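You operate a simulated robot arm through the tools that you are given. There is no shell and no other tool. Be economical: measure what you need, move in short steps, check, and stop when the job is done.

You run a simulated two-armed robot. Do the job below in one go: nothing can be reset, and whatever is moved stays where it is left.

TASK
On the top of the white bench, fold the purple cloth in half, so that its two long edges meet.

It is judged by the outcome, as a careful person would: the job done as asked, and still so three seconds after it is handed in. It fails if anything else is knocked over, pushed out of place, dropped, spilled or broken. Flat cloth is picked up by pressing the open fingertips on it (5 to 10 N) and closing them slowly along it; thin cloth reads only 2 to 8 mm in the jaws.

THE ROBOT
Two 7-joint arms with two-finger parallel grippers on one trunk, on a base that drives. Base frame: it is fixed to the floor where the robot stands at the start and does not move with it; the origin is under the middle of the robot, x ahead of it, y to its left, z up. Lengths are in cm, angles in degrees, forces in N, time in s.
The left shoulder is at the start at [7, 16.3, 117], the right one opposite. Places, roughly: top of the white bench [120, 40, 90]. Payload 3.43 kg a hand.
The tool frame of a hand sits at the grasp point between the pads (the TCP): z along the fingers, y along the line on which they close. The tips reach 3.4 cm beyond it. Largest opening 12.8 cm; finger width 2.4, thickness 1.2; the body of the gripper, 4.8 by 13 cm, starts 9.6 cm behind the TCP.
Orientation is told as [roll, pitch, yaw] about the base's x, y, z axes, in that order, counted from this pose: with the fingers straight down and closing along the base's y, the tool's x points along the base's -x, its y along +y and its z along -z.

THE INTERFACE
- The arms move only by the tool nudge_tool. It takes "left_series", "right_series" or both (then of equal length, played together; a hand with none holds still); each is a list of rows, each an object (a shift or turn left out is 0, a gripper value left out holds the last) with "travel": the shift along the base's x, y, z in units of 25 mm (1.0 is 25 mm), a list of three; "angular": the turn, a rotation vector about the base's x, y, z in units of 4 degrees (1.0 is 4 degrees), a list of three; "claw": the opening in per cent of the stroke, from 0 (shut) to 100 (fully open). In form: [{"travel": [dx, dy, dz], "angular": [rx, ry, rz], "claw": claw}, ...]. A call has 1 to 8 rows; each row shifts and turns the commanded pose from where the row before left it. A call with a number of a shift or a turn outside -1 to 1 is refused whole. A row lasts 0.2 s, in which the tool goes at most 5 cm and 8.6 degrees; a call with a longer step from one row to the next is refused whole, and so is a gripper value outside its range. Where a pose cannot be reached the arm comes as near as it can. A force on the tool above 40 N (or 10 N above the force at the start of the call, whichever is more), or a blocked arm, ends the call early, and 0.2 s more pass. The fingers move at their own pace (about 15.3 cm/s each) and stop on an object; they squeeze with about 28 N. The grip force told is the motor's: it shows also when the fingers shut on nothing. Time passes only in rows, and 0.2 s behind the last, so rows that do not move let the fingers close. It gives the time, the measured TCP pose, the force on the tool (base axes), the opening and the grip force at its end, in the units of the frame above (readings bear some noise), with the torque about the TCP (base axes, N m) and any sound that the robot's microphone picked up.
- Cameras (640 x 400 px; columns grow to the right, rows downward): "scene" is now at [14.36, -0.63, 137.61]; the picture's right is [-0.07, -1.00, 0.00], its down [-0.67, 0.05, -0.74] and it looks along [0.74, -0.05, -0.67] (base axes); focal length 276 px, centre (320, 200). "left" rides on the left gripper at [7.6, 1.1, -16] in its tool frame; the picture's right is [-0.15, 0.99, 0.00], its down [-0.88, -0.13, -0.46] and it looks along [-0.45, -0.07, 0.89] (tool axes); focal length 234 px, centre (320, 200). "right" rides on the right gripper at [7.6, -1.1, -16] in its tool frame; the picture's right is [0.15, 0.99, 0.00], its down [-0.88, 0.13, -0.46] and it looks along [-0.45, 0.07, 0.89] (tool axes); focal length 234 px, centre (320, 200). There is no depth. A picture from a camera that has moved, and an enlarged one, comes with that camera's place and axes in the base frame and with its lens. The place of the scene camera against the robot may be out by one fixed shift of up to 2.5 cm in any direction.
- get_image(camera): a new picture of that camera. It takes no simulated time.
- slide_trunk(by): slides the trunk up (or, below 0, down) by that many cm; the arms and the scene camera ride with it, the base frame stays. It gives what a move gives, with no picture.
- base_move(legs): drives the robot by 1 to 6 legs, each [ahead, left, turn to the left] in cm, cm and degrees, along the robot's own axes; the way and the turn of a leg run together, so that a leg with both is an arc; at most 150 cm and 180 degrees a leg. The arms and the cameras ride along, it lands a little off, and it stops where it bumps. It gives what a move gives.
- aim_head(pan, tilt): turns the head with the scene camera to pan (to the left, within 86 degrees either way) and tilt (down, from -29 to 69), counted from straight ahead of the robot. It gives what a move gives.
- enlarge(camera, box): a new picture of the part [left, top, right, bottom] of that camera's present view, enlarged. It takes no simulated time.
- finish_job(): hands the job in; it is judged then, once.

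Work in short steps. Places have to be worked out from the pictures, the camera data and where the tool is seen: move nearer, look again, correct. Check each grasp and each placing, and mend what went wrong. You have 120 turns and 100 pictures in all, those below and enlarged ones among them. Open the grippers and draw the arms clear of the work before you hand the job in, unless the task says otherwise; then end with one line.

The tools are called after ">>>" as a command line: name --argument value ..., lists and objects as JSON in quotes. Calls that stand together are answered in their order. nudge_tool: Moves the arms, as the interface text tells. Its arguments: {"type":"object","properties":{"left_series":{"type":"array","items":{"type":"object","properties":{"travel":{"type":"array","items":{"type":"number"}},"angular":{"type":"array","items":{"type":"number"}},"claw":{"type":"number"}}}},"right_series":{"type":"array","items":{"type":"object","properties":{"travel":{"type":"array","items":{"type":"number"}},"angular":{"type":"array","items":{"type":"number"}},"claw":{"type":"number"}}}}},"required":[]} The other tools are called the same way: slide_trunk (by) slides the trunk up or down; base_move (legs) drives the base; aim_head (pan, tilt) turns the head that bears the scene camera; get_image (camera) takes a picture; enlarge (camera, box) takes an enlarged picture of a part of a camera's view; finish_job () hands the job in.

At the start:

```text
time: 0.0
left_ee_pos: [66.51, 28.28, 100.81]
left_tcp_rot: [0.0, 0.0, 0.1]
left_contact_force: [-0.2, -0.9, 0.3]
left_wrist_torque: [0.0, 0.01, -0.02]
left_width: 12.8
left_grip_force: 0.0
right_ee_pos: [64.79, -21.5, 101.42]
right_tcp_rot: [0.0, 0.0, 0.0]
right_contact_force: [0.2, 0.3, -0.1]
right_wrist_torque: [0.02, 0.0, -0.01]
right_width: 12.81
right_grip_force: 0.1
trunk travel left (down, up): [-65.0, 29.0]
robot x, y, heading: [-0.28, 0.2, 0.1]
head pan, tilt: [-4.1, 41.9]
```

scene: 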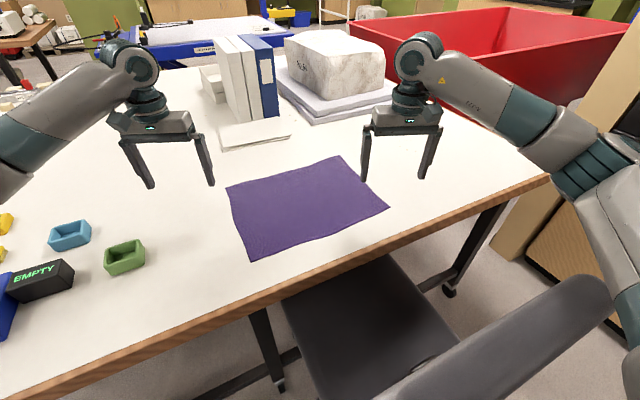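
right: 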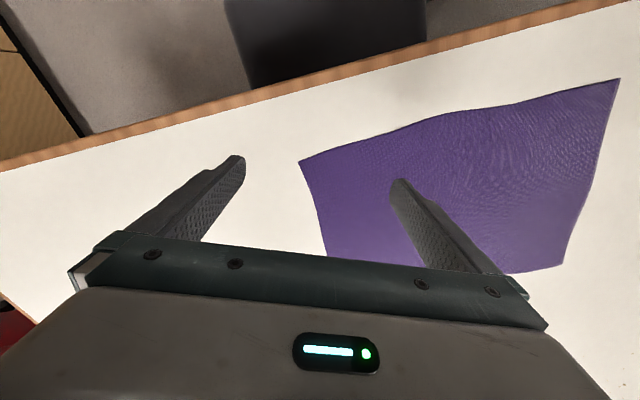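
left: 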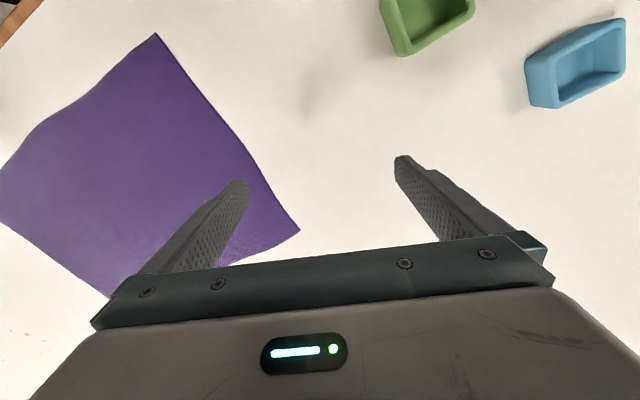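

The cloth is about 42 x 30 cm. Its corners are near A[85,25], B[101,-14], C[72,-25] and D[56,14], with AB and DC the long edges. B looks beyond reach, so I look down to see how much room the base has near the chair.

>>> aim_head --pan -10 --tilt 69

>>> get_image --camera "scene"

```text
time: 0.9
left_ee_pos: [66.45, 28.3, 100.73]
left_tcp_rot: [-0.1, 0.0, 0.1]
left_contact_force: [0.0, -0.2, -0.6]
left_wrist_torque: [0.03, 0.02, 0.06]
left_width: 12.83
left_grip_force: 0.0
right_ee_pos: [64.74, -21.69, 101.4]
right_tcp_rot: [0.1, -0.1, 0.1]
right_contact_force: [-0.7, -0.2, -0.1]
right_wrist_torque: [0.01, 0.01, -0.02]
right_width: 12.79
right_grip_force: 0.1
trunk travel left (down, up): [-65.0, 29.0]
robot x, y, heading: [0.01, -0.02, -0.0]
head pan, tilt: [-10.0, 68.8]
```

```text
96 pictures are left
camera scene: at [11.52, -1.0, 134.29], right [-0.17, -0.98, 0.0], down [-0.92, 0.16, -0.36], along [0.36, -0.06, -0.93], focal length 276 px, centre (320, 200)
```

scene: 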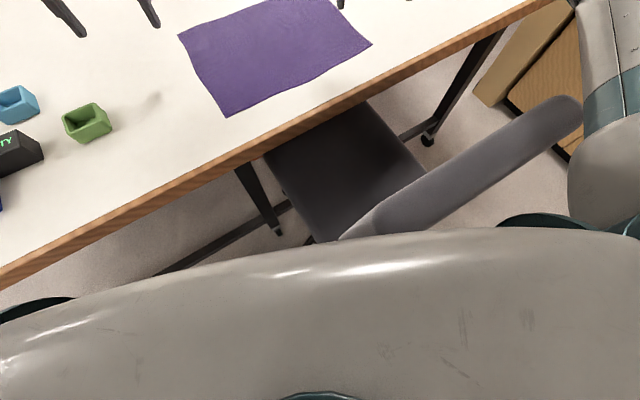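

The two wrist views triangulate corner D at about [52,12.4,86.4], so the bench top is near z=86.4. The scene view at that height agrees: A(79,22.7), B(93,-13), C(67,-23.3), D(52,12.4). I leave the base where it is because of the chair, and hover the hands over D and C with the jaws closing along the near long edge.

>>> nudge_tool --left_series '[{"travel": [-0.625, -0.915, -0.19], "angular": [0, 0, 0.69], "claw": 40}, {"travel": [-0.625, -0.915, -0.19], "angular": [0, 0, 0.69]}, {"travel": [-0.625, -0.915, -0.19], "angular": [0, 0, 0.69]}, {"travel": [-0.625, -0.915, -0.19], "angular": [0, 0, 0.69]}, {"travel": [-0.625, -0.915, -0.19], "angular": [0, 0, 0.69]}, {"travel": [-0.625, -0.915, -0.19], "angular": [0, 0, 0.69]}, {"travel": [-0.625, -0.915, -0.19], "angular": [0, 0, 0.69]}, {"travel": [-0.625, -0.915, -0.19], "angular": [0, 0, 0.69]}]' --right_series '[{"travel": [0.105, 0.08, -0.22], "angular": [0, 0, 0.69], "claw": 40}, {"travel": [0.105, 0.08, -0.22], "angular": [0, 0, 0.69]}, {"travel": [0.105, 0.08, -0.22], "angular": [0, 0, 0.69]}, {"travel": [0.105, 0.08, -0.22], "angular": [0, 0, 0.69]}, {"travel": [0.105, 0.08, -0.22], "angular": [0, 0, 0.69]}, {"travel": [0.105, 0.08, -0.22], "angular": [0, 0, 0.69]}, {"travel": [0.105, 0.08, -0.22], "angular": [0, 0, 0.69]}, {"travel": [0.105, 0.08, -0.22], "angular": [0, 0, 0.69]}]'

>>> get_image --camera "left"

>>> get_image --camera "right"

```text
time: 2.7
left_ee_pos: [54.06, 10.12, 96.95]
left_tcp_rot: [0.0, 0.1, 22.2]
left_contact_force: [-0.7, -0.6, 0.1]
left_wrist_torque: [0.01, 0.0, 0.01]
left_width: 5.11
left_grip_force: 0.0
right_ee_pos: [66.67, -19.9, 96.9]
right_tcp_rot: [0.0, 0.0, 22.2]
right_contact_force: [0.5, -0.4, 0.6]
right_wrist_torque: [0.02, -0.02, 0.0]
right_width: 5.12
right_grip_force: 0.2
trunk travel left (down, up): [-65.0, 29.0]
robot x, y, heading: [0.26, 0.33, -0.0]
head pan, tilt: [-10.0, 68.8]
```

```text
95 pictures are left
camera left: at [46.52, 8.3, 112.96], right [-0.24, 0.97, 0.0], down [0.86, 0.21, 0.46], along [0.44, 0.11, -0.89], focal length 234 px, centre (320, 200)
```

left: 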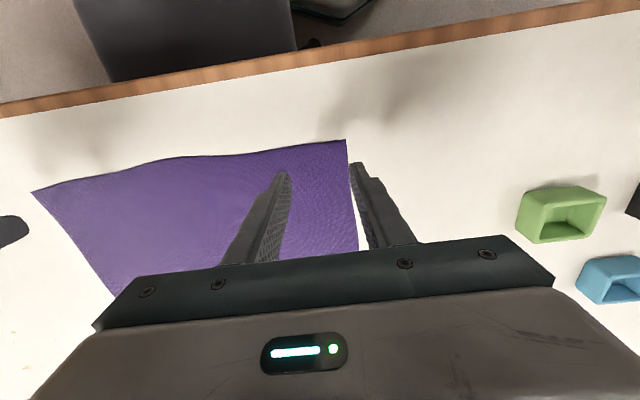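

```text
94 pictures are left
camera right: at [60.14, -23.91, 113.02], right [-0.51, 0.86, 0.0], down [0.77, 0.45, 0.46], along [0.39, 0.23, -0.89], focal length 234 px, centre (320, 200)
```

right: 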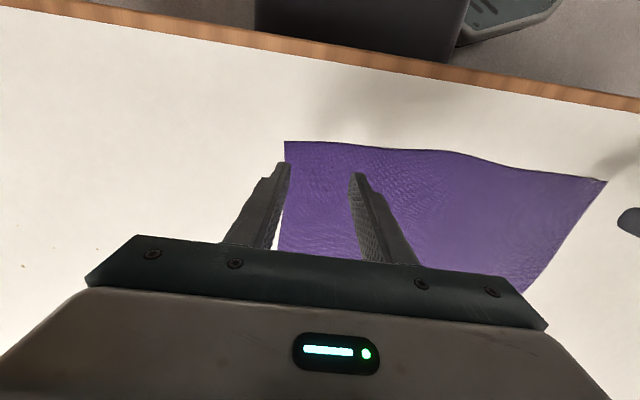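

Both wrist views put the TCPs about 1 cm inside the near edge; the left one goes 1 cm further from corner D. I go down to just above the cloth.

>>> nudge_tool --left_series '[{"travel": [0.15, -0.37, -0.65]}, {"travel": [0, 0, -0.65]}, {"travel": [0, 0, -0.65]}, {"travel": [0, 0, -0.6]}, {"travel": [0, 0, 0]}]' --right_series '[{"travel": [0, 0, -0.65]}, {"travel": [0, 0, -0.65]}, {"travel": [0, 0, -0.65]}, {"travel": [0, 0, -0.6]}, {"travel": [0, 0, 0]}]'

>>> nudge_tool --left_series '[{"travel": [0, 0, -0.1]}, {"travel": [0, 0, -0.1]}, {"travel": [0, 0, 0]}]' --right_series '[{"travel": [0, 0, -0.1]}, {"travel": [0, 0, -0.1]}, {"travel": [0, 0, 0]}]'

```text
time: 3.9
left_ee_pos: [54.3, 9.04, 90.63]
left_tcp_rot: [0.1, 0.1, 22.2]
left_contact_force: [0.0, 0.0, -0.3]
left_wrist_torque: [0.01, 0.01, 0.03]
left_width: 5.14
left_grip_force: 0.1
right_ee_pos: [66.73, -19.98, 90.77]
right_tcp_rot: [0.1, 0.1, 22.1]
right_contact_force: [-0.2, 0.7, 0.3]
right_wrist_torque: [0.01, -0.04, 0.01]
right_width: 5.13
right_grip_force: 0.1
trunk travel left (down, up): [-65.0, 29.0]
robot x, y, heading: [-0.02, -0.01, 0.0]
head pan, tilt: [-10.0, 68.8]
```

```text
time: 4.7
left_ee_pos: [54.34, 9.14, 90.11]
left_tcp_rot: [0.0, -0.1, 22.1]
left_contact_force: [-1.0, 0.1, 0.3]
left_wrist_torque: [-0.05, 0.03, 0.0]
left_width: 5.11
left_grip_force: 0.0
right_ee_pos: [66.85, -20.09, 90.17]
right_tcp_rot: [0.0, 0.0, 22.1]
right_contact_force: [-0.4, 0.4, -0.6]
right_wrist_torque: [0.0, -0.01, 0.01]
right_width: 5.11
right_grip_force: 0.1
trunk travel left (down, up): [-65.0, 29.0]
robot x, y, heading: [-0.26, 0.27, -0.1]
head pan, tilt: [-10.0, 68.8]
```

No contact yet, so I keep going down in small steps.

>>> nudge_tool --left_series '[{"travel": [0, 0, -0.08]}, {"travel": [0, 0, -0.08]}, {"travel": [0, 0, 0]}]' --right_series '[{"travel": [0, 0, -0.08]}, {"travel": [0, 0, -0.08]}, {"travel": [0, 0, 0]}]'

```text
time: 5.5
left_ee_pos: [54.49, 9.04, 89.72]
left_tcp_rot: [0.0, 0.0, 22.1]
left_contact_force: [0.4, -0.3, 0.5]
left_wrist_torque: [-0.03, -0.04, 0.0]
left_width: 5.13
left_grip_force: 0.2
right_ee_pos: [66.88, -19.99, 89.55]
right_tcp_rot: [0.1, 0.0, 22.2]
right_contact_force: [0.0, 0.4, 0.4]
right_wrist_torque: [-0.01, 0.01, -0.02]
right_width: 5.12
right_grip_force: 0.0
trunk travel left (down, up): [-65.0, 29.0]
robot x, y, heading: [-0.41, 0.13, 0.0]
head pan, tilt: [-10.0, 68.8]
```

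>>> nudge_tool --left_series '[{"travel": [0, 0, -0.08]}, {"travel": [0, 0, -0.08]}, {"travel": [0, 0, 0]}]' --right_series '[{"travel": [0, 0, -0.08]}, {"travel": [0, 0, -0.08]}, {"travel": [0, 0, 0]}]'

>>> get_image --camera "left"

```text
time: 6.3
left_ee_pos: [54.37, 9.15, 89.44]
left_tcp_rot: [-0.2, -0.2, 22.1]
left_contact_force: [5.3, 2.7, 23.5]
left_wrist_torque: [0.52, 0.13, -0.14]
left_width: 5.1
left_grip_force: 0.1
right_ee_pos: [66.68, -19.98, 89.5]
right_tcp_rot: [0.0, -0.1, 22.1]
right_contact_force: [1.3, -0.9, 5.6]
right_wrist_torque: [0.04, -0.02, 0.0]
right_width: 5.09
right_grip_force: 0.2
trunk travel left (down, up): [-65.0, 29.0]
robot x, y, heading: [-0.12, -0.05, 0.1]
head pan, tilt: [-10.0, 68.8]
```

```text
93 pictures are left
camera left: at [46.71, 7.28, 105.53], right [-0.24, 0.97, 0.0], down [0.86, 0.21, 0.46], along [0.45, 0.11, -0.89], focal length 234 px, centre (320, 200)
```

left: 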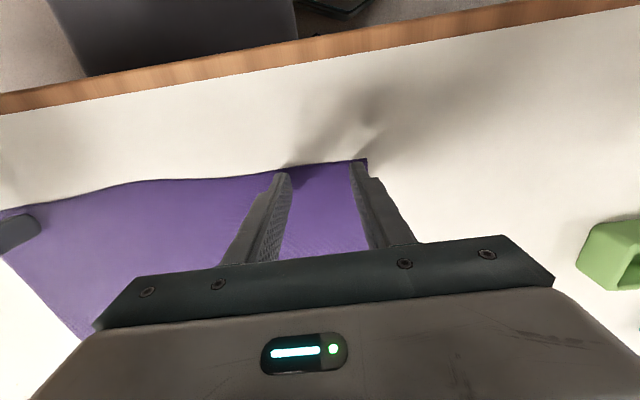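

Contact: left about 23 N, too hard, and right about 6 N. I ease the left hand up a touch and close both slowly.

>>> nudge_tool --left_series '[{"travel": [0, 0, -0.0]}, {"travel": [0, 0, 0.06]}, {"claw": 34}, {"claw": 28}, {"claw": 22}, {"claw": 17}, {"claw": 12}, {"claw": 8}]' --right_series '[{"travel": [0, 0, 0]}, {"travel": [0, 0, -0.01]}, {"claw": 34}, {"claw": 28}, {"claw": 22}, {"claw": 17}, {"claw": 12}, {"claw": 8}]'

>>> get_image --camera "left"

>>> get_image --camera "right"

```text
time: 8.1
left_ee_pos: [54.05, 9.1, 89.44]
left_tcp_rot: [0.0, -0.1, 22.1]
left_contact_force: [-0.1, -3.1, 17.0]
left_wrist_torque: [-0.03, 0.03, 0.01]
left_width: 1.04
left_grip_force: 0.3
right_ee_pos: [66.62, -20.07, 89.4]
right_tcp_rot: [-0.1, -0.1, 22.2]
right_contact_force: [-1.5, 0.6, 11.2]
right_wrist_torque: [0.09, 0.03, -0.01]
right_width: 0.88
right_grip_force: 0.0
trunk travel left (down, up): [-65.0, 29.0]
robot x, y, heading: [0.39, 0.17, -0.0]
head pan, tilt: [-10.0, 68.8]
```

```text
92 pictures are left
camera left: at [46.48, 7.3, 105.55], right [-0.24, 0.97, 0.0], down [0.86, 0.21, 0.46], along [0.44, 0.11, -0.89], focal length 234 px, centre (320, 200)
```

left: 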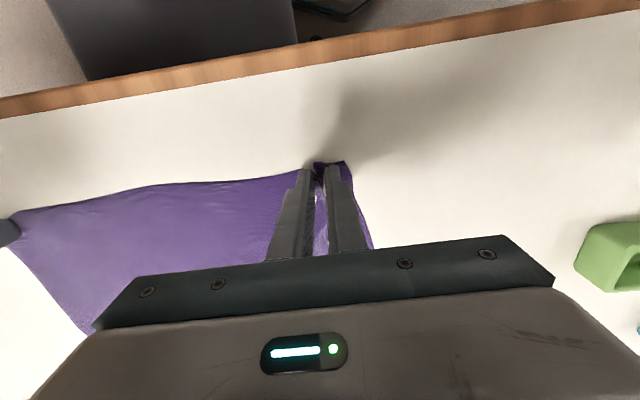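

```text
91 pictures are left
camera right: at [59.93, -23.88, 105.63], right [-0.51, 0.86, 0.0], down [0.77, 0.45, 0.46], along [0.39, 0.23, -0.89], focal length 234 px, centre (320, 200)
```

right: 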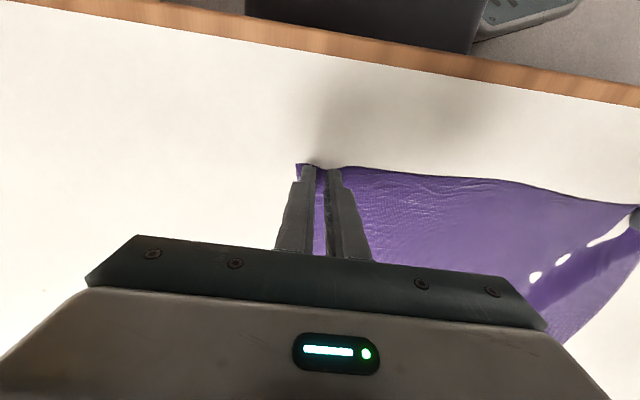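

Both jaws have gathered cloth, so I shut them fully and lift 5 cm.

>>> nudge_tool --left_series '[{"claw": 0}, {"claw": 0}, {"claw": 0}, {"travel": [0, 0, 0.5]}, {"travel": [0, 0, 0.5]}, {"travel": [0, 0, 0.5]}, {"travel": [0, 0, 0.5]}, {}]' --right_series '[{"claw": 0}, {"claw": 0}, {"claw": 0}, {"travel": [0, 0, 0.5]}, {"travel": [0, 0, 0.5]}, {"travel": [0, 0, 0.5]}, {"travel": [0, 0, 0.5]}, {}]'

>>> aim_head --pan 0 --tilt 42

>>> get_image --camera "scene"

>>> get_image --camera "left"

>>> get_image --camera "right"

```text
time: 9.9
left_ee_pos: [54.41, 9.12, 94.45]
left_tcp_rot: [-0.1, 0.1, 22.1]
left_contact_force: [0.5, -0.7, -0.4]
left_wrist_torque: [0.0, 0.01, 0.01]
left_width: 0.19
left_grip_force: 27.2
right_ee_pos: [66.96, -20.05, 94.54]
right_tcp_rot: [0.0, 0.0, 22.1]
right_contact_force: [-0.4, -0.5, -0.8]
right_wrist_torque: [0.0, 0.01, -0.01]
right_width: 0.01
right_grip_force: 27.8
trunk travel left (down, up): [-65.0, 29.0]
robot x, y, heading: [0.31, -0.16, 0.3]
head pan, tilt: [-10.0, 68.8]
```

```text
time: 10.8
left_ee_pos: [54.42, 9.16, 94.47]
left_tcp_rot: [0.0, -0.1, 22.0]
left_contact_force: [-0.5, 0.2, -0.1]
left_wrist_torque: [-0.02, 0.02, 0.0]
left_width: 0.19
left_grip_force: 27.6
right_ee_pos: [66.85, -19.88, 94.51]
right_tcp_rot: [-0.1, 0.0, 22.2]
right_contact_force: [-0.1, 0.6, 0.6]
right_wrist_torque: [-0.04, -0.03, -0.02]
right_width: 0.0
right_grip_force: 28.1
trunk travel left (down, up): [-65.0, 29.0]
robot x, y, heading: [0.18, -0.28, 0.0]
head pan, tilt: [0.0, 42.0]
```

```text
90 pictures are left
camera scene: at [14.37, -0.04, 137.59], right [0.0, -1.0, 0.0], down [-0.67, 0.0, -0.74], along [0.74, 0.0, -0.67], focal length 276 px, centre (320, 200)
```

scene: 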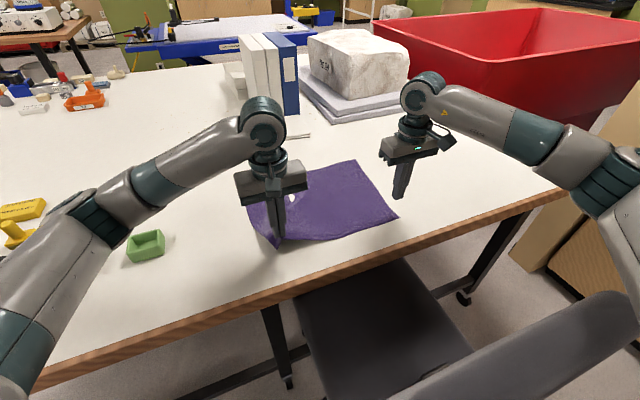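

```text
89 pictures are left
camera left: at [46.86, 7.36, 110.51], right [-0.24, 0.97, 0.0], down [0.86, 0.21, 0.46], along [0.44, 0.11, -0.89], focal length 234 px, centre (320, 200)
```

left: 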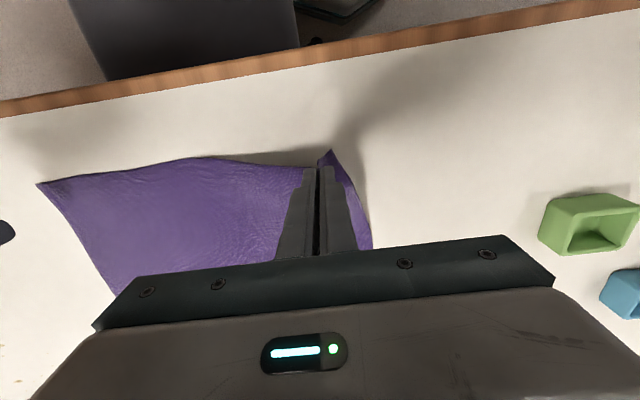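

```text
88 pictures are left
camera right: at [60.27, -23.85, 110.6], right [-0.51, 0.86, 0.0], down [0.77, 0.45, 0.46], along [0.39, 0.23, -0.89], focal length 234 px, centre (320, 200)
```

right: 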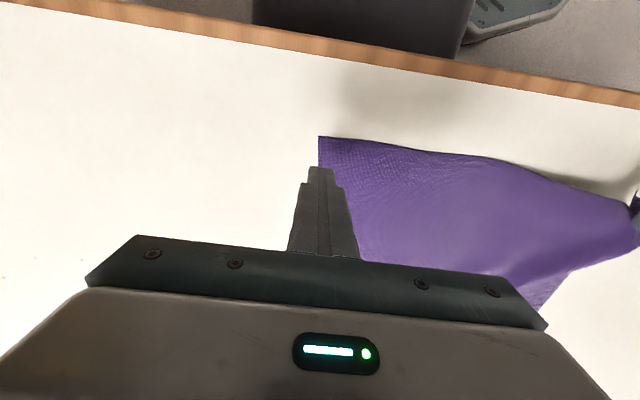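

The left hand holds the cloth (1.9 mm), but the right one slipped off. I lower the left hand to flatten the cloth, open the right and move it over corner C, now near [64.7,-21.5].

>>> nudge_tool --left_series '[{"travel": [0, 0, -0.4]}, {"travel": [0, 0, -0.5]}, {"travel": [0, 0, -0.5]}, {"travel": [0, 0, -0.3]}, {}, {}, {}]' --right_series '[{"travel": [0, 0, 0.5], "claw": 40}, {}, {"travel": [-0.5, 0.4, 0]}, {"travel": [-0.5, 0.4, 0]}, {}, {}, {}]'

>>> get_image --camera "right"

```text
time: 12.4
left_ee_pos: [54.36, 9.05, 90.25]
left_tcp_rot: [0.0, 0.0, 22.1]
left_contact_force: [-0.7, -1.0, 9.5]
left_wrist_torque: [-0.02, 0.17, 0.0]
left_width: 0.17
left_grip_force: 28.8
right_ee_pos: [64.38, -18.12, 95.59]
right_tcp_rot: [-0.1, -0.1, 22.0]
right_contact_force: [-0.4, 0.7, -0.3]
right_wrist_torque: [0.03, 0.01, 0.02]
right_width: 5.12
right_grip_force: 0.0
trunk travel left (down, up): [-65.0, 29.0]
robot x, y, heading: [-0.03, 0.16, 0.2]
head pan, tilt: [0.0, 42.0]
```

```text
87 pictures are left
camera right: at [57.66, -21.93, 111.79], right [-0.51, 0.86, 0.0], down [0.77, 0.45, 0.46], along [0.39, 0.23, -0.89], focal length 234 px, centre (320, 200)
```

right: 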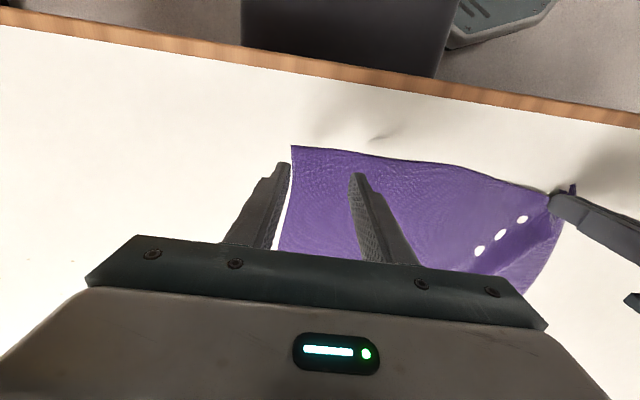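

Corner C measures [64.7,-21.4]. I shift the right hand 0.8 cm further in along the edge and go down.

>>> nudge_tool --right_series '[{"travel": [-0.12, 0.3, -0.5]}, {"travel": [0, 0, -0.6]}, {"travel": [0, 0, -0.6]}, {"travel": [0, 0, -0.6]}, {}, {"travel": [0, 0, -0.05]}, {"travel": [0, 0, -0.05]}, {}]'

```text
time: 14.2
left_ee_pos: [54.36, 9.04, 90.34]
left_tcp_rot: [0.0, 0.1, 22.1]
left_contact_force: [-1.0, 0.5, 8.7]
left_wrist_torque: [0.0, 0.15, 0.0]
left_width: 0.21
left_grip_force: 28.2
right_ee_pos: [63.81, -17.22, 89.63]
right_tcp_rot: [0.0, 0.0, 22.1]
right_contact_force: [0.3, -0.1, 0.0]
right_wrist_torque: [0.0, -0.04, 0.01]
right_width: 5.14
right_grip_force: 0.0
trunk travel left (down, up): [-65.0, 29.0]
robot x, y, heading: [-0.29, 0.29, 0.2]
head pan, tilt: [0.0, 42.0]
```

>>> nudge_tool --right_series '[{"travel": [0, 0, -0.05]}, {"travel": [0, 0, -0.05]}, {}, {}]'

```text
time: 15.2
left_ee_pos: [54.22, 9.1, 90.27]
left_tcp_rot: [0.0, -0.1, 22.1]
left_contact_force: [0.4, 0.9, 5.9]
left_wrist_torque: [0.0, 0.08, -0.01]
left_width: 0.2
left_grip_force: 28.5
right_ee_pos: [63.98, -17.2, 89.47]
right_tcp_rot: [0.0, -0.2, 22.0]
right_contact_force: [1.0, -2.8, 13.3]
right_wrist_torque: [0.09, 0.07, 0.09]
right_width: 5.1
right_grip_force: 0.1
trunk travel left (down, up): [-65.0, 29.0]
robot x, y, heading: [0.11, 0.48, -0.2]
head pan, tilt: [0.0, 42.0]
```

The right hand presses with 13 N, and I close it slowly.

>>> nudge_tool --right_series '[{"claw": 36}, {"claw": 32}, {"claw": 28}, {"claw": 24}, {"claw": 20}, {"claw": 16}, {"claw": 13}, {"claw": 10}]'

>>> nudge_tool --right_series '[{"claw": 7}, {"claw": 4}, {"claw": 2}, {"claw": 0}, {"claw": 0}, {"claw": 0}]'

>>> get_image --camera "right"

```text
time: 17.0
left_ee_pos: [54.21, 9.22, 90.35]
left_tcp_rot: [-0.1, -0.2, 22.0]
left_contact_force: [1.0, -1.5, 3.4]
left_wrist_torque: [-0.06, 0.02, -0.01]
left_width: 0.21
left_grip_force: 28.0
right_ee_pos: [63.93, -17.18, 89.56]
right_tcp_rot: [0.0, -0.1, 22.2]
right_contact_force: [-0.3, 2.4, 21.3]
right_wrist_torque: [0.16, 0.02, -0.01]
right_width: 1.17
right_grip_force: 0.0
trunk travel left (down, up): [-65.0, 29.0]
robot x, y, heading: [-0.06, -0.23, -0.0]
head pan, tilt: [0.0, 42.0]
```

```text
time: 18.4
left_ee_pos: [54.23, 9.13, 90.35]
left_tcp_rot: [-0.1, 0.0, 22.1]
left_contact_force: [1.7, -4.0, 3.3]
left_wrist_torque: [-0.19, -0.01, -0.05]
left_width: 0.22
left_grip_force: 28.0
right_ee_pos: [63.86, -17.08, 89.41]
right_tcp_rot: [-0.2, -0.1, 22.1]
right_contact_force: [-0.3, 5.5, 22.7]
right_wrist_torque: [0.23, 0.1, -0.1]
right_width: 0.23
right_grip_force: 28.2
trunk travel left (down, up): [-65.0, 29.0]
robot x, y, heading: [0.08, -0.3, -0.1]
head pan, tilt: [0.0, 42.0]
```

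```text
86 pictures are left
camera right: at [57.17, -21.0, 105.62], right [-0.51, 0.86, 0.0], down [0.77, 0.45, 0.46], along [0.39, 0.23, -0.89], focal length 234 px, centre (320, 200)
```

right: 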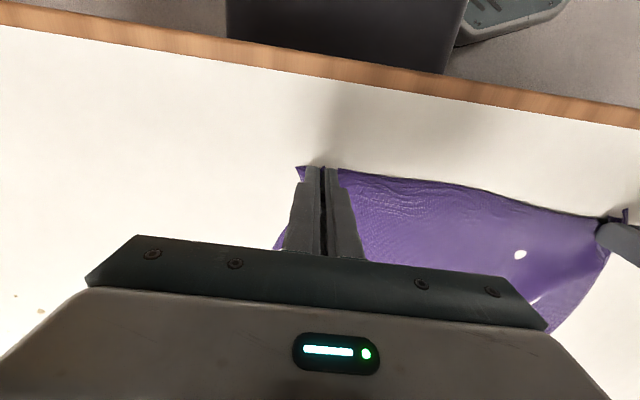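

Right now reads 2.3 mm with 28 N grip. I lift both by 6 cm and check.

>>> nudge_tool --left_series '[{"travel": [0, 0, 0.5]}, {"travel": [0, 0, 0.5]}, {"travel": [0, 0, 0.5]}, {"travel": [0, 0, 0.5]}, {"travel": [0, 0, 0.4]}, {}]' --right_series '[{"travel": [0, 0, 0.5]}, {"travel": [0, 0, 0.5]}, {"travel": [0, 0, 0.5]}, {"travel": [0, 0, 0.5]}, {"travel": [0, 0, 0.4]}, {}]'

>>> get_image --camera "scene"

>>> get_image --camera "right"

>>> get_image --camera "left"

```text
time: 19.8
left_ee_pos: [54.39, 9.16, 96.19]
left_tcp_rot: [-0.1, 0.0, 22.1]
left_contact_force: [1.6, -5.9, 0.0]
left_wrist_torque: [-0.2, -0.05, -0.02]
left_width: 0.21
left_grip_force: 28.1
right_ee_pos: [64.07, -17.3, 95.28]
right_tcp_rot: [0.0, -0.1, 22.1]
right_contact_force: [-1.8, 5.8, 0.2]
right_wrist_torque: [0.23, 0.04, -0.09]
right_width: 0.22
right_grip_force: 28.8
trunk travel left (down, up): [-65.0, 29.0]
robot x, y, heading: [0.06, -0.16, 0.2]
head pan, tilt: [0.0, 42.0]
```

```text
85 pictures are left
camera scene: at [14.4, -0.04, 137.59], right [0.0, -1.0, 0.0], down [-0.67, 0.0, -0.74], along [0.74, 0.0, -0.67], focal length 276 px, centre (320, 200)
```

scene: 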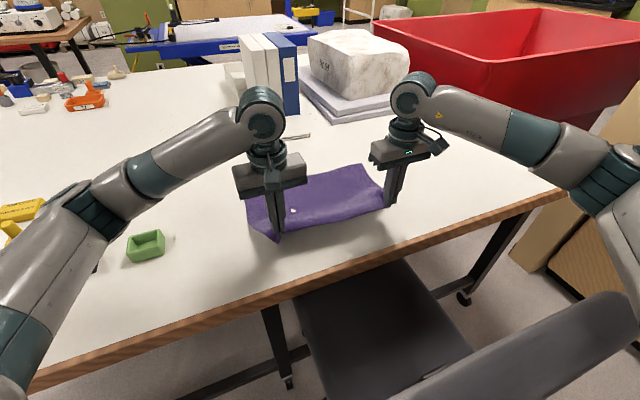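

```text
84 pictures are left
camera right: at [57.46, -21.11, 111.44], right [-0.51, 0.86, 0.0], down [0.77, 0.45, 0.46], along [0.39, 0.23, -0.89], focal length 234 px, centre (320, 200)
```

right: 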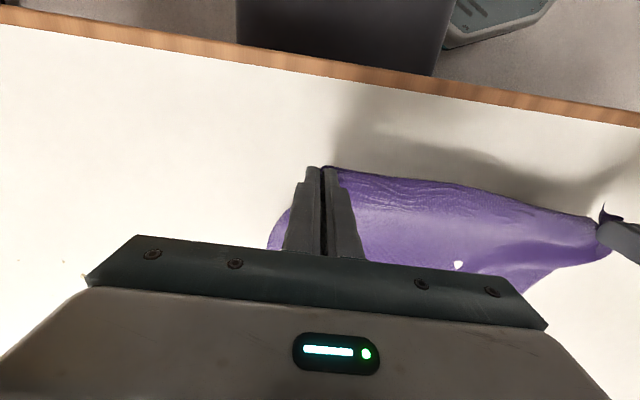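

```text
83 pictures are left
camera left: at [46.81, 7.34, 112.12], right [-0.24, 0.97, 0.0], down [0.87, 0.21, 0.46], along [0.44, 0.11, -0.89], focal length 234 px, centre (320, 200)
```

left: 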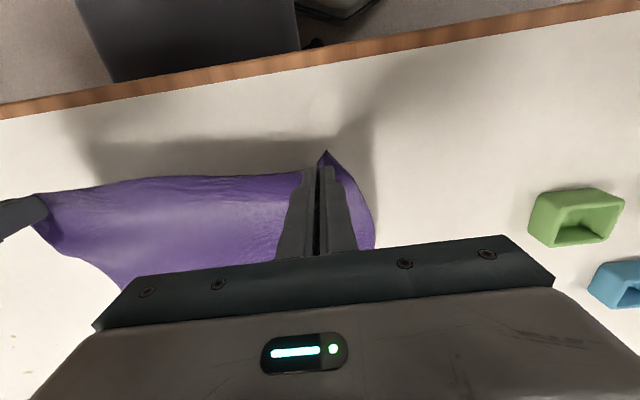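

Both corners are held and the cloth is taut (about 6 N between the hands), so I ease the hands 0.4 cm together. I also drag the cloth about 7 cm towards me so its far corner B comes into reach.

>>> nudge_tool --left_series '[{"travel": [-0.5, 0.1, 0.3]}, {"travel": [-0.5, 0.1, 0.3]}, {"travel": [-0.5, 0.1, 0.3]}, {"travel": [-0.5, 0.1, 0.3]}, {"travel": [-0.4, 0.1, 0.3]}, {"travel": [-0.4, 0.1, 0.3]}, {}]' --right_series '[{"travel": [-0.56, 0.25, 0.35]}, {"travel": [-0.5, 0.1, 0.35]}, {"travel": [-0.5, 0.1, 0.35]}, {"travel": [-0.5, 0.1, 0.35]}, {"travel": [-0.4, 0.1, 0.35]}, {"travel": [-0.4, 0.1, 0.35]}, {}]'

>>> get_image --camera "scene"

```text
time: 21.4
left_ee_pos: [47.29, 10.45, 100.57]
left_tcp_rot: [0.0, 0.0, 22.2]
left_contact_force: [-0.2, -2.0, 0.0]
left_wrist_torque: [-0.06, 0.02, -0.08]
left_width: 0.2
left_grip_force: 27.7
right_ee_pos: [57.0, -15.24, 100.49]
right_tcp_rot: [0.0, 0.0, 22.1]
right_contact_force: [-0.6, 2.1, -0.4]
right_wrist_torque: [0.08, 0.03, -0.02]
right_width: 0.22
right_grip_force: 27.1
trunk travel left (down, up): [-65.0, 29.0]
robot x, y, heading: [-0.21, -0.32, -0.1]
head pan, tilt: [0.0, 42.0]
```

```text
82 pictures are left
camera scene: at [14.42, -0.03, 137.59], right [0.0, -1.0, 0.0], down [-0.67, 0.0, -0.74], along [0.74, 0.0, -0.67], focal length 276 px, centre (320, 200)
```

scene: 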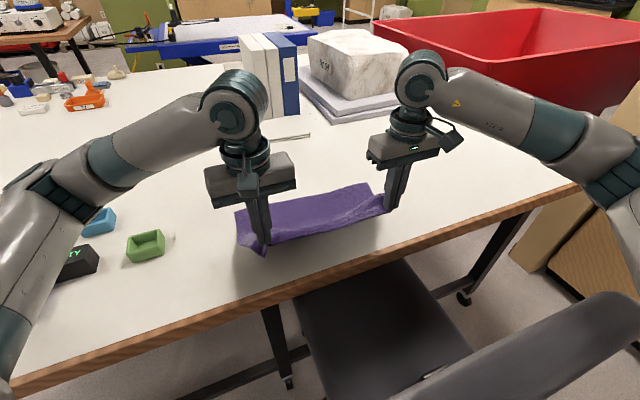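

The far edge now runs about A(66.5,21.8) to B(78.6,-13.9), with both ends in reach. I carry the near edge up and over in an arc towards it, starting with the first 14 cm.

>>> nudge_tool --left_series '[{"travel": [0.7, 0.22, 0.32], "angular": [0, 0, -0.1]}, {"travel": [0.7, 0.22, 0.28], "angular": [0, 0, -0.1]}, {"travel": [0.7, 0.22, 0.2], "angular": [0, 0, -0.1]}, {"travel": [0.7, 0.22, 0.12], "angular": [0, 0, -0.1]}, {"travel": [0.7, 0.22, 0], "angular": [0, 0, -0.1]}, {"travel": [0.7, 0.22, -0.12], "angular": [0, 0, -0.1]}, {"travel": [0.7, 0.22, -0.32], "angular": [0, 0, -0.1]}, {"travel": [0.7, 0.22, -0.48], "angular": [0, 0, -0.1]}]' --right_series '[{"travel": [0.67, 0.21, 0.32], "angular": [0, 0, -0.1]}, {"travel": [0.67, 0.21, 0.28], "angular": [0, 0, -0.1]}, {"travel": [0.67, 0.21, 0.2], "angular": [0, 0, -0.1]}, {"travel": [0.67, 0.21, 0.12], "angular": [0, 0, -0.1]}, {"travel": [0.67, 0.21, 0], "angular": [0, 0, -0.1]}, {"travel": [0.67, 0.21, -0.12], "angular": [0, 0, -0.1]}, {"travel": [0.67, 0.21, -0.32], "angular": [0, 0, -0.1]}, {"travel": [0.67, 0.21, -0.48], "angular": [0, 0, -0.1]}]'

>>> get_image --camera "scene"

>>> get_image --camera "left"

>>> get_image --camera "right"

```text
time: 23.2
left_ee_pos: [61.33, 14.9, 100.7]
left_tcp_rot: [-0.1, 0.1, 19.0]
left_contact_force: [0.7, -1.6, -1.0]
left_wrist_torque: [-0.08, -0.03, -0.03]
left_width: 0.21
left_grip_force: 27.7
right_ee_pos: [70.33, -11.28, 100.54]
right_tcp_rot: [0.0, 0.1, 18.9]
right_contact_force: [0.5, 2.3, -0.7]
right_wrist_torque: [0.06, 0.03, 0.0]
right_width: 0.2
right_grip_force: 28.1
trunk travel left (down, up): [-65.0, 29.0]
robot x, y, heading: [-0.37, 0.16, -0.2]
head pan, tilt: [0.0, 42.0]
```

```text
81 pictures are left
camera scene: at [14.49, 0.03, 137.59], right [0.0, -1.0, 0.0], down [-0.67, 0.0, -0.74], along [0.74, 0.0, -0.67], focal length 276 px, centre (320, 200)
```

scene: 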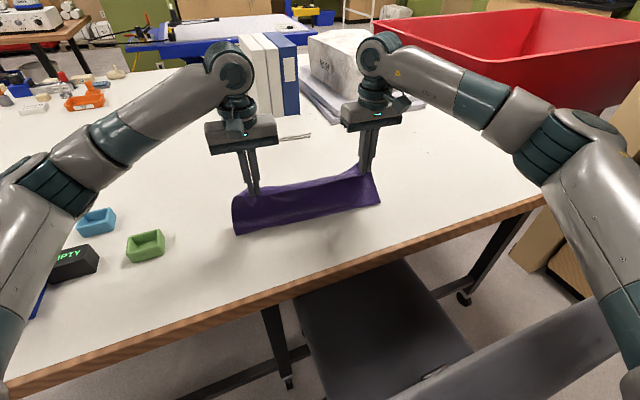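

```text
80 pictures are left
camera left: at [53.74, 13.59, 116.77], right [-0.18, 0.98, 0.0], down [0.88, 0.16, 0.45], along [0.45, 0.08, -0.89], focal length 234 px, centre (320, 200)
```

left: 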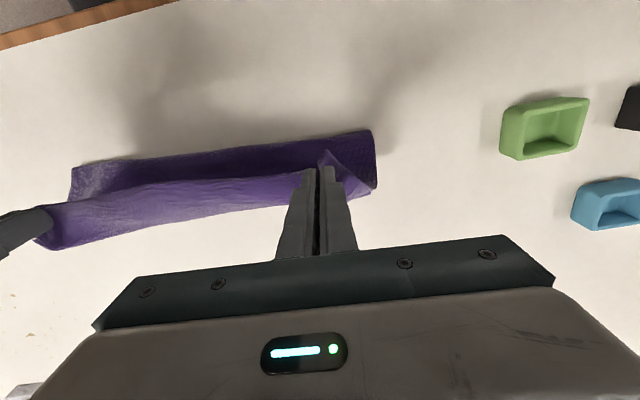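

```text
79 pictures are left
camera right: at [63.63, -14.68, 116.64], right [-0.46, 0.89, 0.0], down [0.79, 0.41, 0.45], along [0.4, 0.21, -0.89], focal length 234 px, centre (320, 200)
```

right: 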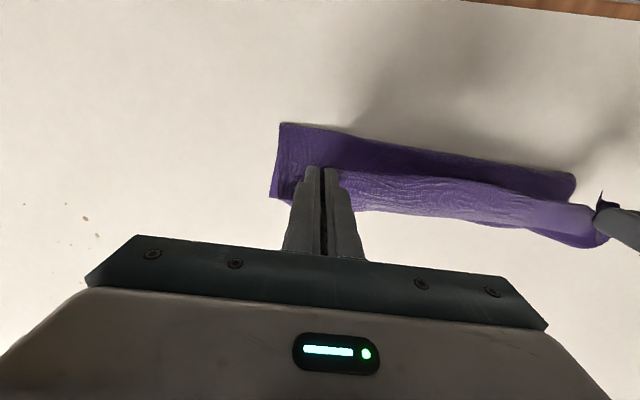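

The near edge is over the top and the crease is forming; I put the far edge at about A(65.8,23.8) to B(80,-14). I bring the near edge forward and down onto it.

>>> nudge_tool --left_series '[{"travel": [0.59, 0.24, -0.24], "angular": [0, 0, 0.05]}, {"travel": [0.47, 0.19, -0.36], "angular": [0, 0, 0.05]}, {"travel": [0.4, 0.16, -0.48], "angular": [0, 0, 0.05]}, {"travel": [0.31, 0.12, -0.56], "angular": [0, 0, 0.05]}, {"travel": [0.24, 0.1, -0.6], "angular": [0, 0, 0.05]}, {"travel": [0.19, 0.08, -0.6], "angular": [0, 0, 0.05]}, {"travel": [0.12, 0.05, -0.5], "angular": [0, 0, 0.05]}, {}]' --right_series '[{"travel": [0.66, 0.29, -0.24], "angular": [0, 0, 0.05]}, {"travel": [0.53, 0.23, -0.36], "angular": [0, 0, 0.05]}, {"travel": [0.45, 0.2, -0.48], "angular": [0, 0, 0.05]}, {"travel": [0.34, 0.15, -0.56], "angular": [0, 0, 0.05]}, {"travel": [0.26, 0.12, -0.6], "angular": [0, 0, 0.05]}, {"travel": [0.21, 0.09, -0.6], "angular": [0, 0, 0.05]}, {"travel": [0.13, 0.06, -0.5], "angular": [0, 0, 0.05]}, {}]'

>>> get_image --camera "scene"

>>> get_image --camera "left"

>>> get_image --camera "right"

```text
time: 25.0
left_ee_pos: [67.13, 17.23, 92.39]
left_tcp_rot: [0.0, 0.0, 20.3]
left_contact_force: [0.1, -0.1, -0.1]
left_wrist_torque: [-0.03, 0.01, -0.01]
left_width: 0.2
left_grip_force: 28.0
right_ee_pos: [76.73, -8.45, 92.31]
right_tcp_rot: [0.0, -0.1, 20.3]
right_contact_force: [-0.2, 0.9, -0.5]
right_wrist_torque: [0.01, 0.0, 0.0]
right_width: 0.21
right_grip_force: 27.7
trunk travel left (down, up): [-65.0, 29.0]
robot x, y, heading: [0.58, 0.16, 0.1]
head pan, tilt: [0.0, 42.0]
```

```text
78 pictures are left
camera scene: at [14.34, -0.04, 137.6], right [0.0, -1.0, 0.0], down [-0.67, 0.0, -0.74], along [0.74, 0.0, -0.67], focal length 276 px, centre (320, 200)
```

scene: 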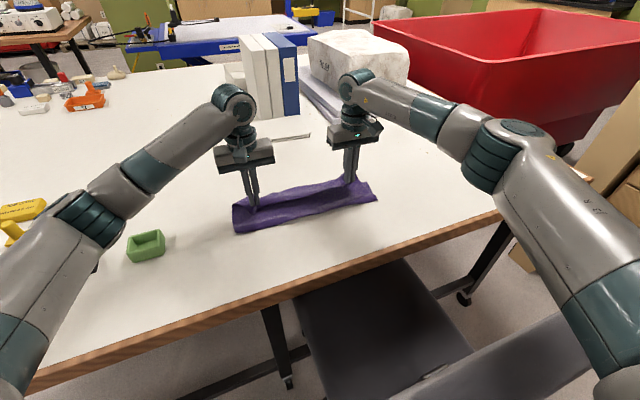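

```text
77 pictures are left
camera left: at [59.56, 15.69, 108.2], right [-0.21, 0.98, 0.0], down [0.87, 0.18, 0.46], along [0.45, 0.09, -0.89], focal length 234 px, centre (320, 200)
```

left: 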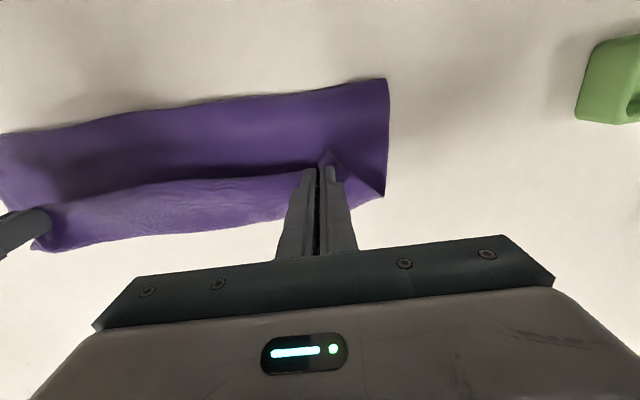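

```text
76 pictures are left
camera right: at [69.99, -12.09, 108.4], right [-0.48, 0.88, 0.0], down [0.78, 0.43, 0.46], along [0.4, 0.22, -0.89], focal length 234 px, centre (320, 200)
```

right: 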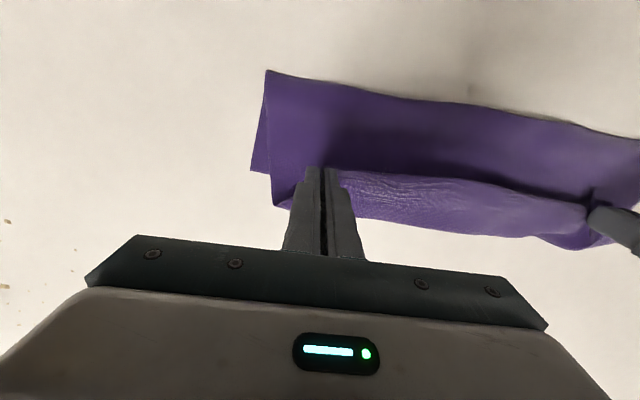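

The hands hover 2.5 cm above the far edge. I enlarge the ends to see how the top edge lines up with the bottom one.

>>> enlarge --camera "left" --box '[240, 60, 440, 260]'

>>> enlarge --camera "scene" --box '[210, 130, 400, 250]'

```text
2.00 times, centred on (340, 160) of left
camera zoom: at [59.56, 15.69, 108.2], right [-0.21, 0.98, 0.0], down [0.87, 0.18, 0.46], along [0.45, 0.09, -0.89], focal length 468 px, centre (280, 280)
```

zoom: 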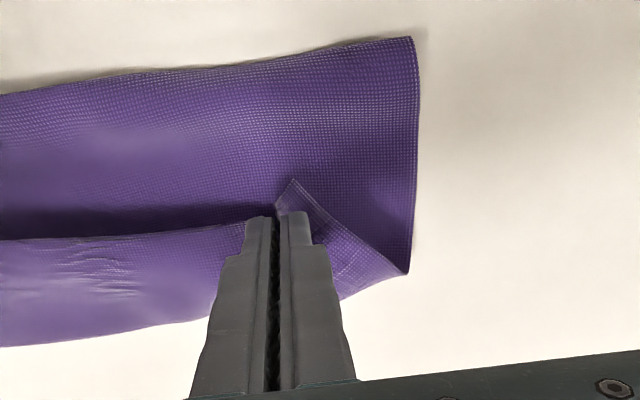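

```text
3.33 times, centred on (305, 190) of scene
camera zoom: at [14.34, -0.04, 137.6], right [0.0, -1.0, 0.0], down [-0.67, 0.0, -0.74], along [0.74, 0.0, -0.67], focal length 920 px, centre (370, 233)
```

zoom: 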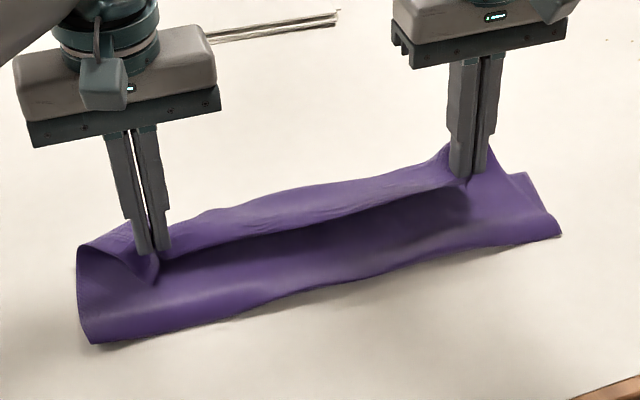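

The crease formed only about 10 cm from the far edge, so the last few cm of the top layer curl back on themselves. I retrace the arc to lay the cloth flat again, then redo the fold tauter around a crease 14 cm from the edge.

>>> nudge_tool --left_series '[{"travel": [-0.19, -0.07, 1]}, {"travel": [-0.38, -0.14, 1]}, {"travel": [-0.56, -0.2, 1]}, {"travel": [-0.75, -0.27, 0.8]}, {"travel": [-0.83, -0.3, 0.6]}, {"travel": [-0.9, -0.33, 0.2]}, {"travel": [-0.94, -0.34, 0]}, {"travel": [-0.94, -0.34, 0]}]' --right_series '[{"travel": [-0.19, -0.07, 1]}, {"travel": [-0.38, -0.14, 1]}, {"travel": [-0.56, -0.2, 1]}, {"travel": [-0.75, -0.27, 0.8]}, {"travel": [-0.83, -0.3, 0.6]}, {"travel": [-0.9, -0.33, 0.2]}, {"travel": [-0.94, -0.34, 0]}, {"travel": [-0.94, -0.34, 0]}]'

>>> get_image --camera "scene"

>>> get_image --camera "left"

```text
time: 26.8
left_ee_pos: [53.22, 12.07, 103.91]
left_tcp_rot: [0.0, -0.1, 20.3]
left_contact_force: [0.3, -1.3, -1.1]
left_wrist_torque: [0.02, -0.02, 0.0]
left_width: 0.22
left_grip_force: 28.2
right_ee_pos: [62.98, -13.55, 103.66]
right_tcp_rot: [-0.1, 0.0, 20.3]
right_contact_force: [-1.8, 0.7, 0.2]
right_wrist_torque: [0.06, 0.0, -0.01]
right_width: 0.2
right_grip_force: 28.1
trunk travel left (down, up): [-65.0, 29.0]
robot x, y, heading: [-0.18, 0.04, -0.2]
head pan, tilt: [0.0, 42.0]
```

```text
73 pictures are left
camera scene: at [14.27, -0.17, 137.61], right [0.0, -1.0, 0.0], down [-0.67, 0.0, -0.74], along [0.74, 0.0, -0.67], focal length 276 px, centre (320, 200)
```

scene: 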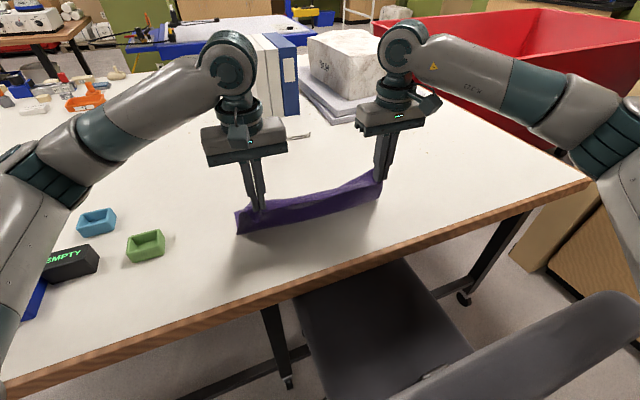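

```text
72 pictures are left
camera left: at [45.72, 10.51, 119.91], right [-0.21, 0.98, 0.0], down [0.87, 0.18, 0.46], along [0.45, 0.1, -0.89], focal length 234 px, centre (320, 200)
```

left: 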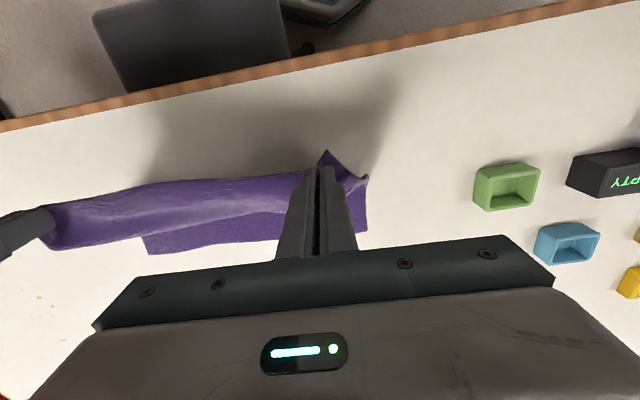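

The view shows the far edge clearly at A(66.8,23.4) to B(80.1,-14.2). I continue back and down to lay the cloth nearly flat.

>>> nudge_tool --left_series '[{"travel": [-0.75, -0.27, -0.3]}, {"travel": [-0.75, -0.27, -0.4]}, {"travel": [-0.7, -0.25, -0.5]}, {"travel": [-0.6, -0.21, -0.7]}, {"travel": [-0.5, -0.18, -0.8]}, {"travel": [-0.35, -0.12, -0.8]}, {"travel": [-0.22, -0.08, -0.8]}, {}]' --right_series '[{"travel": [-0.75, -0.27, -0.3]}, {"travel": [-0.75, -0.27, -0.4]}, {"travel": [-0.7, -0.25, -0.5]}, {"travel": [-0.6, -0.21, -0.7]}, {"travel": [-0.5, -0.18, -0.8]}, {"travel": [-0.35, -0.12, -0.8]}, {"travel": [-0.22, -0.08, -0.8]}, {}]'

>>> get_image --camera "scene"

>>> get_image --camera "left"

```text
time: 28.6
left_ee_pos: [43.63, 8.78, 93.28]
left_tcp_rot: [0.1, 0.0, 20.3]
left_contact_force: [-0.2, -1.8, 0.1]
left_wrist_torque: [-0.03, 0.0, 0.01]
left_width: 0.2
left_grip_force: 28.0
right_ee_pos: [53.46, -17.11, 93.08]
right_tcp_rot: [0.1, 0.0, 20.4]
right_contact_force: [-0.4, 2.0, -0.3]
right_wrist_torque: [0.04, 0.02, -0.03]
right_width: 0.19
right_grip_force: 27.9
trunk travel left (down, up): [-65.0, 29.0]
robot x, y, heading: [0.04, -0.01, -0.0]
head pan, tilt: [0.0, 42.0]
```

```text
71 pictures are left
camera scene: at [14.34, -0.03, 137.6], right [0.0, -1.0, 0.0], down [-0.67, 0.0, -0.74], along [0.74, 0.0, -0.67], focal length 276 px, centre (320, 200)
```

scene: 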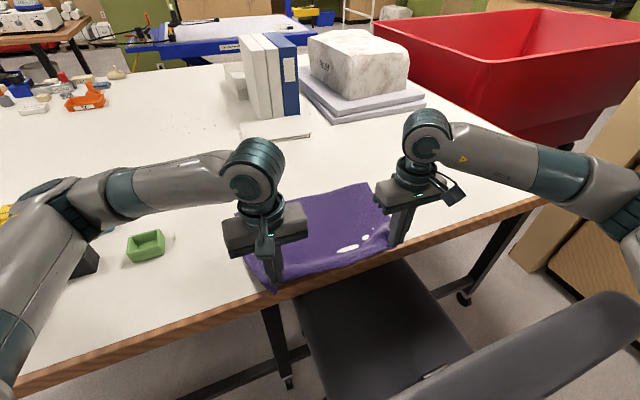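

```text
70 pictures are left
camera left: at [36.04, 7.23, 109.22], right [-0.21, 0.98, 0.0], down [0.87, 0.18, 0.46], along [0.45, 0.09, -0.89], focal length 234 px, centre (320, 200)
```

left: 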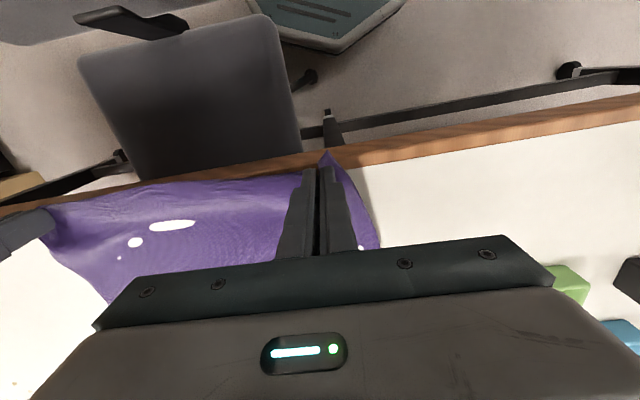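

The cloth lies flat again with the far edge unmoved. I redo the fold on a taut arc of about 13 cm around the mid-line, tilting the fingers slightly so the edge curls less.

>>> nudge_tool --left_series '[{"travel": [0.21, 0.07, 1.0], "angular": [-0.1, 0.29, 0]}, {"travel": [0.49, 0.17, 0.9], "angular": [-0.1, 0.29, 0]}, {"travel": [0.72, 0.25, 0.8], "angular": [-0.1, 0.29, 0]}, {"travel": [0.83, 0.29, 0.54], "angular": [-0.1, 0.29, 0]}, {"travel": [0.94, 0.33, 0.36], "angular": [-0.1, 0.29, 0]}, {"travel": [0.98, 0.35, 0.16], "angular": [-0.1, 0.29, 0]}, {"travel": [0.94, 0.33, 0], "angular": [-0.1, 0.29, 0]}, {"travel": [0.94, 0.33, -0.2], "angular": [-0.1, 0.29, 0]}]' --right_series '[{"travel": [0.21, 0.07, 1.0], "angular": [-0.1, 0.29, 0]}, {"travel": [0.49, 0.17, 0.9], "angular": [-0.1, 0.29, 0]}, {"travel": [0.72, 0.25, 0.8], "angular": [-0.1, 0.29, 0]}, {"travel": [0.83, 0.29, 0.54], "angular": [-0.1, 0.29, 0]}, {"travel": [0.94, 0.33, 0.36], "angular": [-0.1, 0.29, 0]}, {"travel": [0.98, 0.35, 0.16], "angular": [-0.1, 0.29, 0]}, {"travel": [0.94, 0.33, 0], "angular": [-0.1, 0.29, 0]}, {"travel": [0.94, 0.33, -0.2], "angular": [-0.1, 0.29, 0]}]'

>>> get_image --camera "scene"

>>> get_image --camera "left"

```text
time: 30.4
left_ee_pos: [58.81, 14.31, 101.96]
left_tcp_rot: [0.1, 9.9, 20.3]
left_contact_force: [1.6, -2.2, -0.9]
left_wrist_torque: [-0.07, 0.01, 0.0]
left_width: 0.2
left_grip_force: 28.1
right_ee_pos: [68.67, -11.57, 101.88]
right_tcp_rot: [0.2, 9.9, 20.4]
right_contact_force: [-1.0, 2.6, -0.6]
right_wrist_torque: [0.07, 0.04, -0.03]
right_width: 0.23
right_grip_force: 27.6
trunk travel left (down, up): [-65.0, 29.0]
robot x, y, heading: [0.11, 0.04, 0.2]
head pan, tilt: [0.0, 42.0]
```

```text
69 pictures are left
camera scene: at [14.53, 0.11, 137.58], right [0.0, -1.0, 0.0], down [-0.67, 0.0, -0.74], along [0.74, 0.0, -0.67], focal length 276 px, centre (320, 200)
```

scene: 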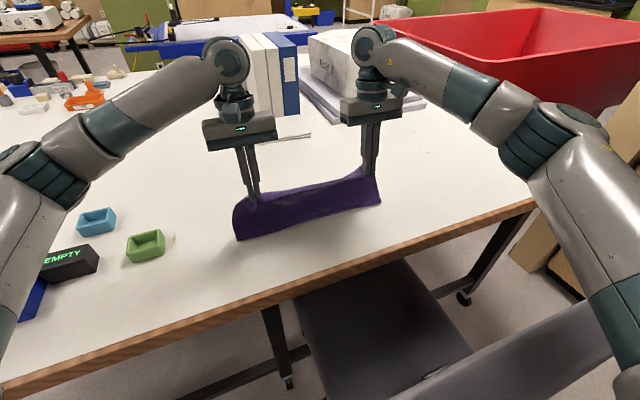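

```text
68 pictures are left
camera left: at [53.97, 13.76, 119.04], right [-0.21, 0.98, -0.02], down [0.93, 0.2, 0.3], along [0.29, 0.04, -0.95], focal length 234 px, centre (320, 200)
```

left: 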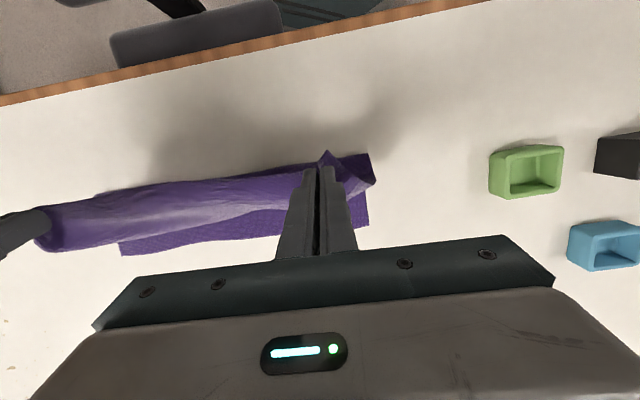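

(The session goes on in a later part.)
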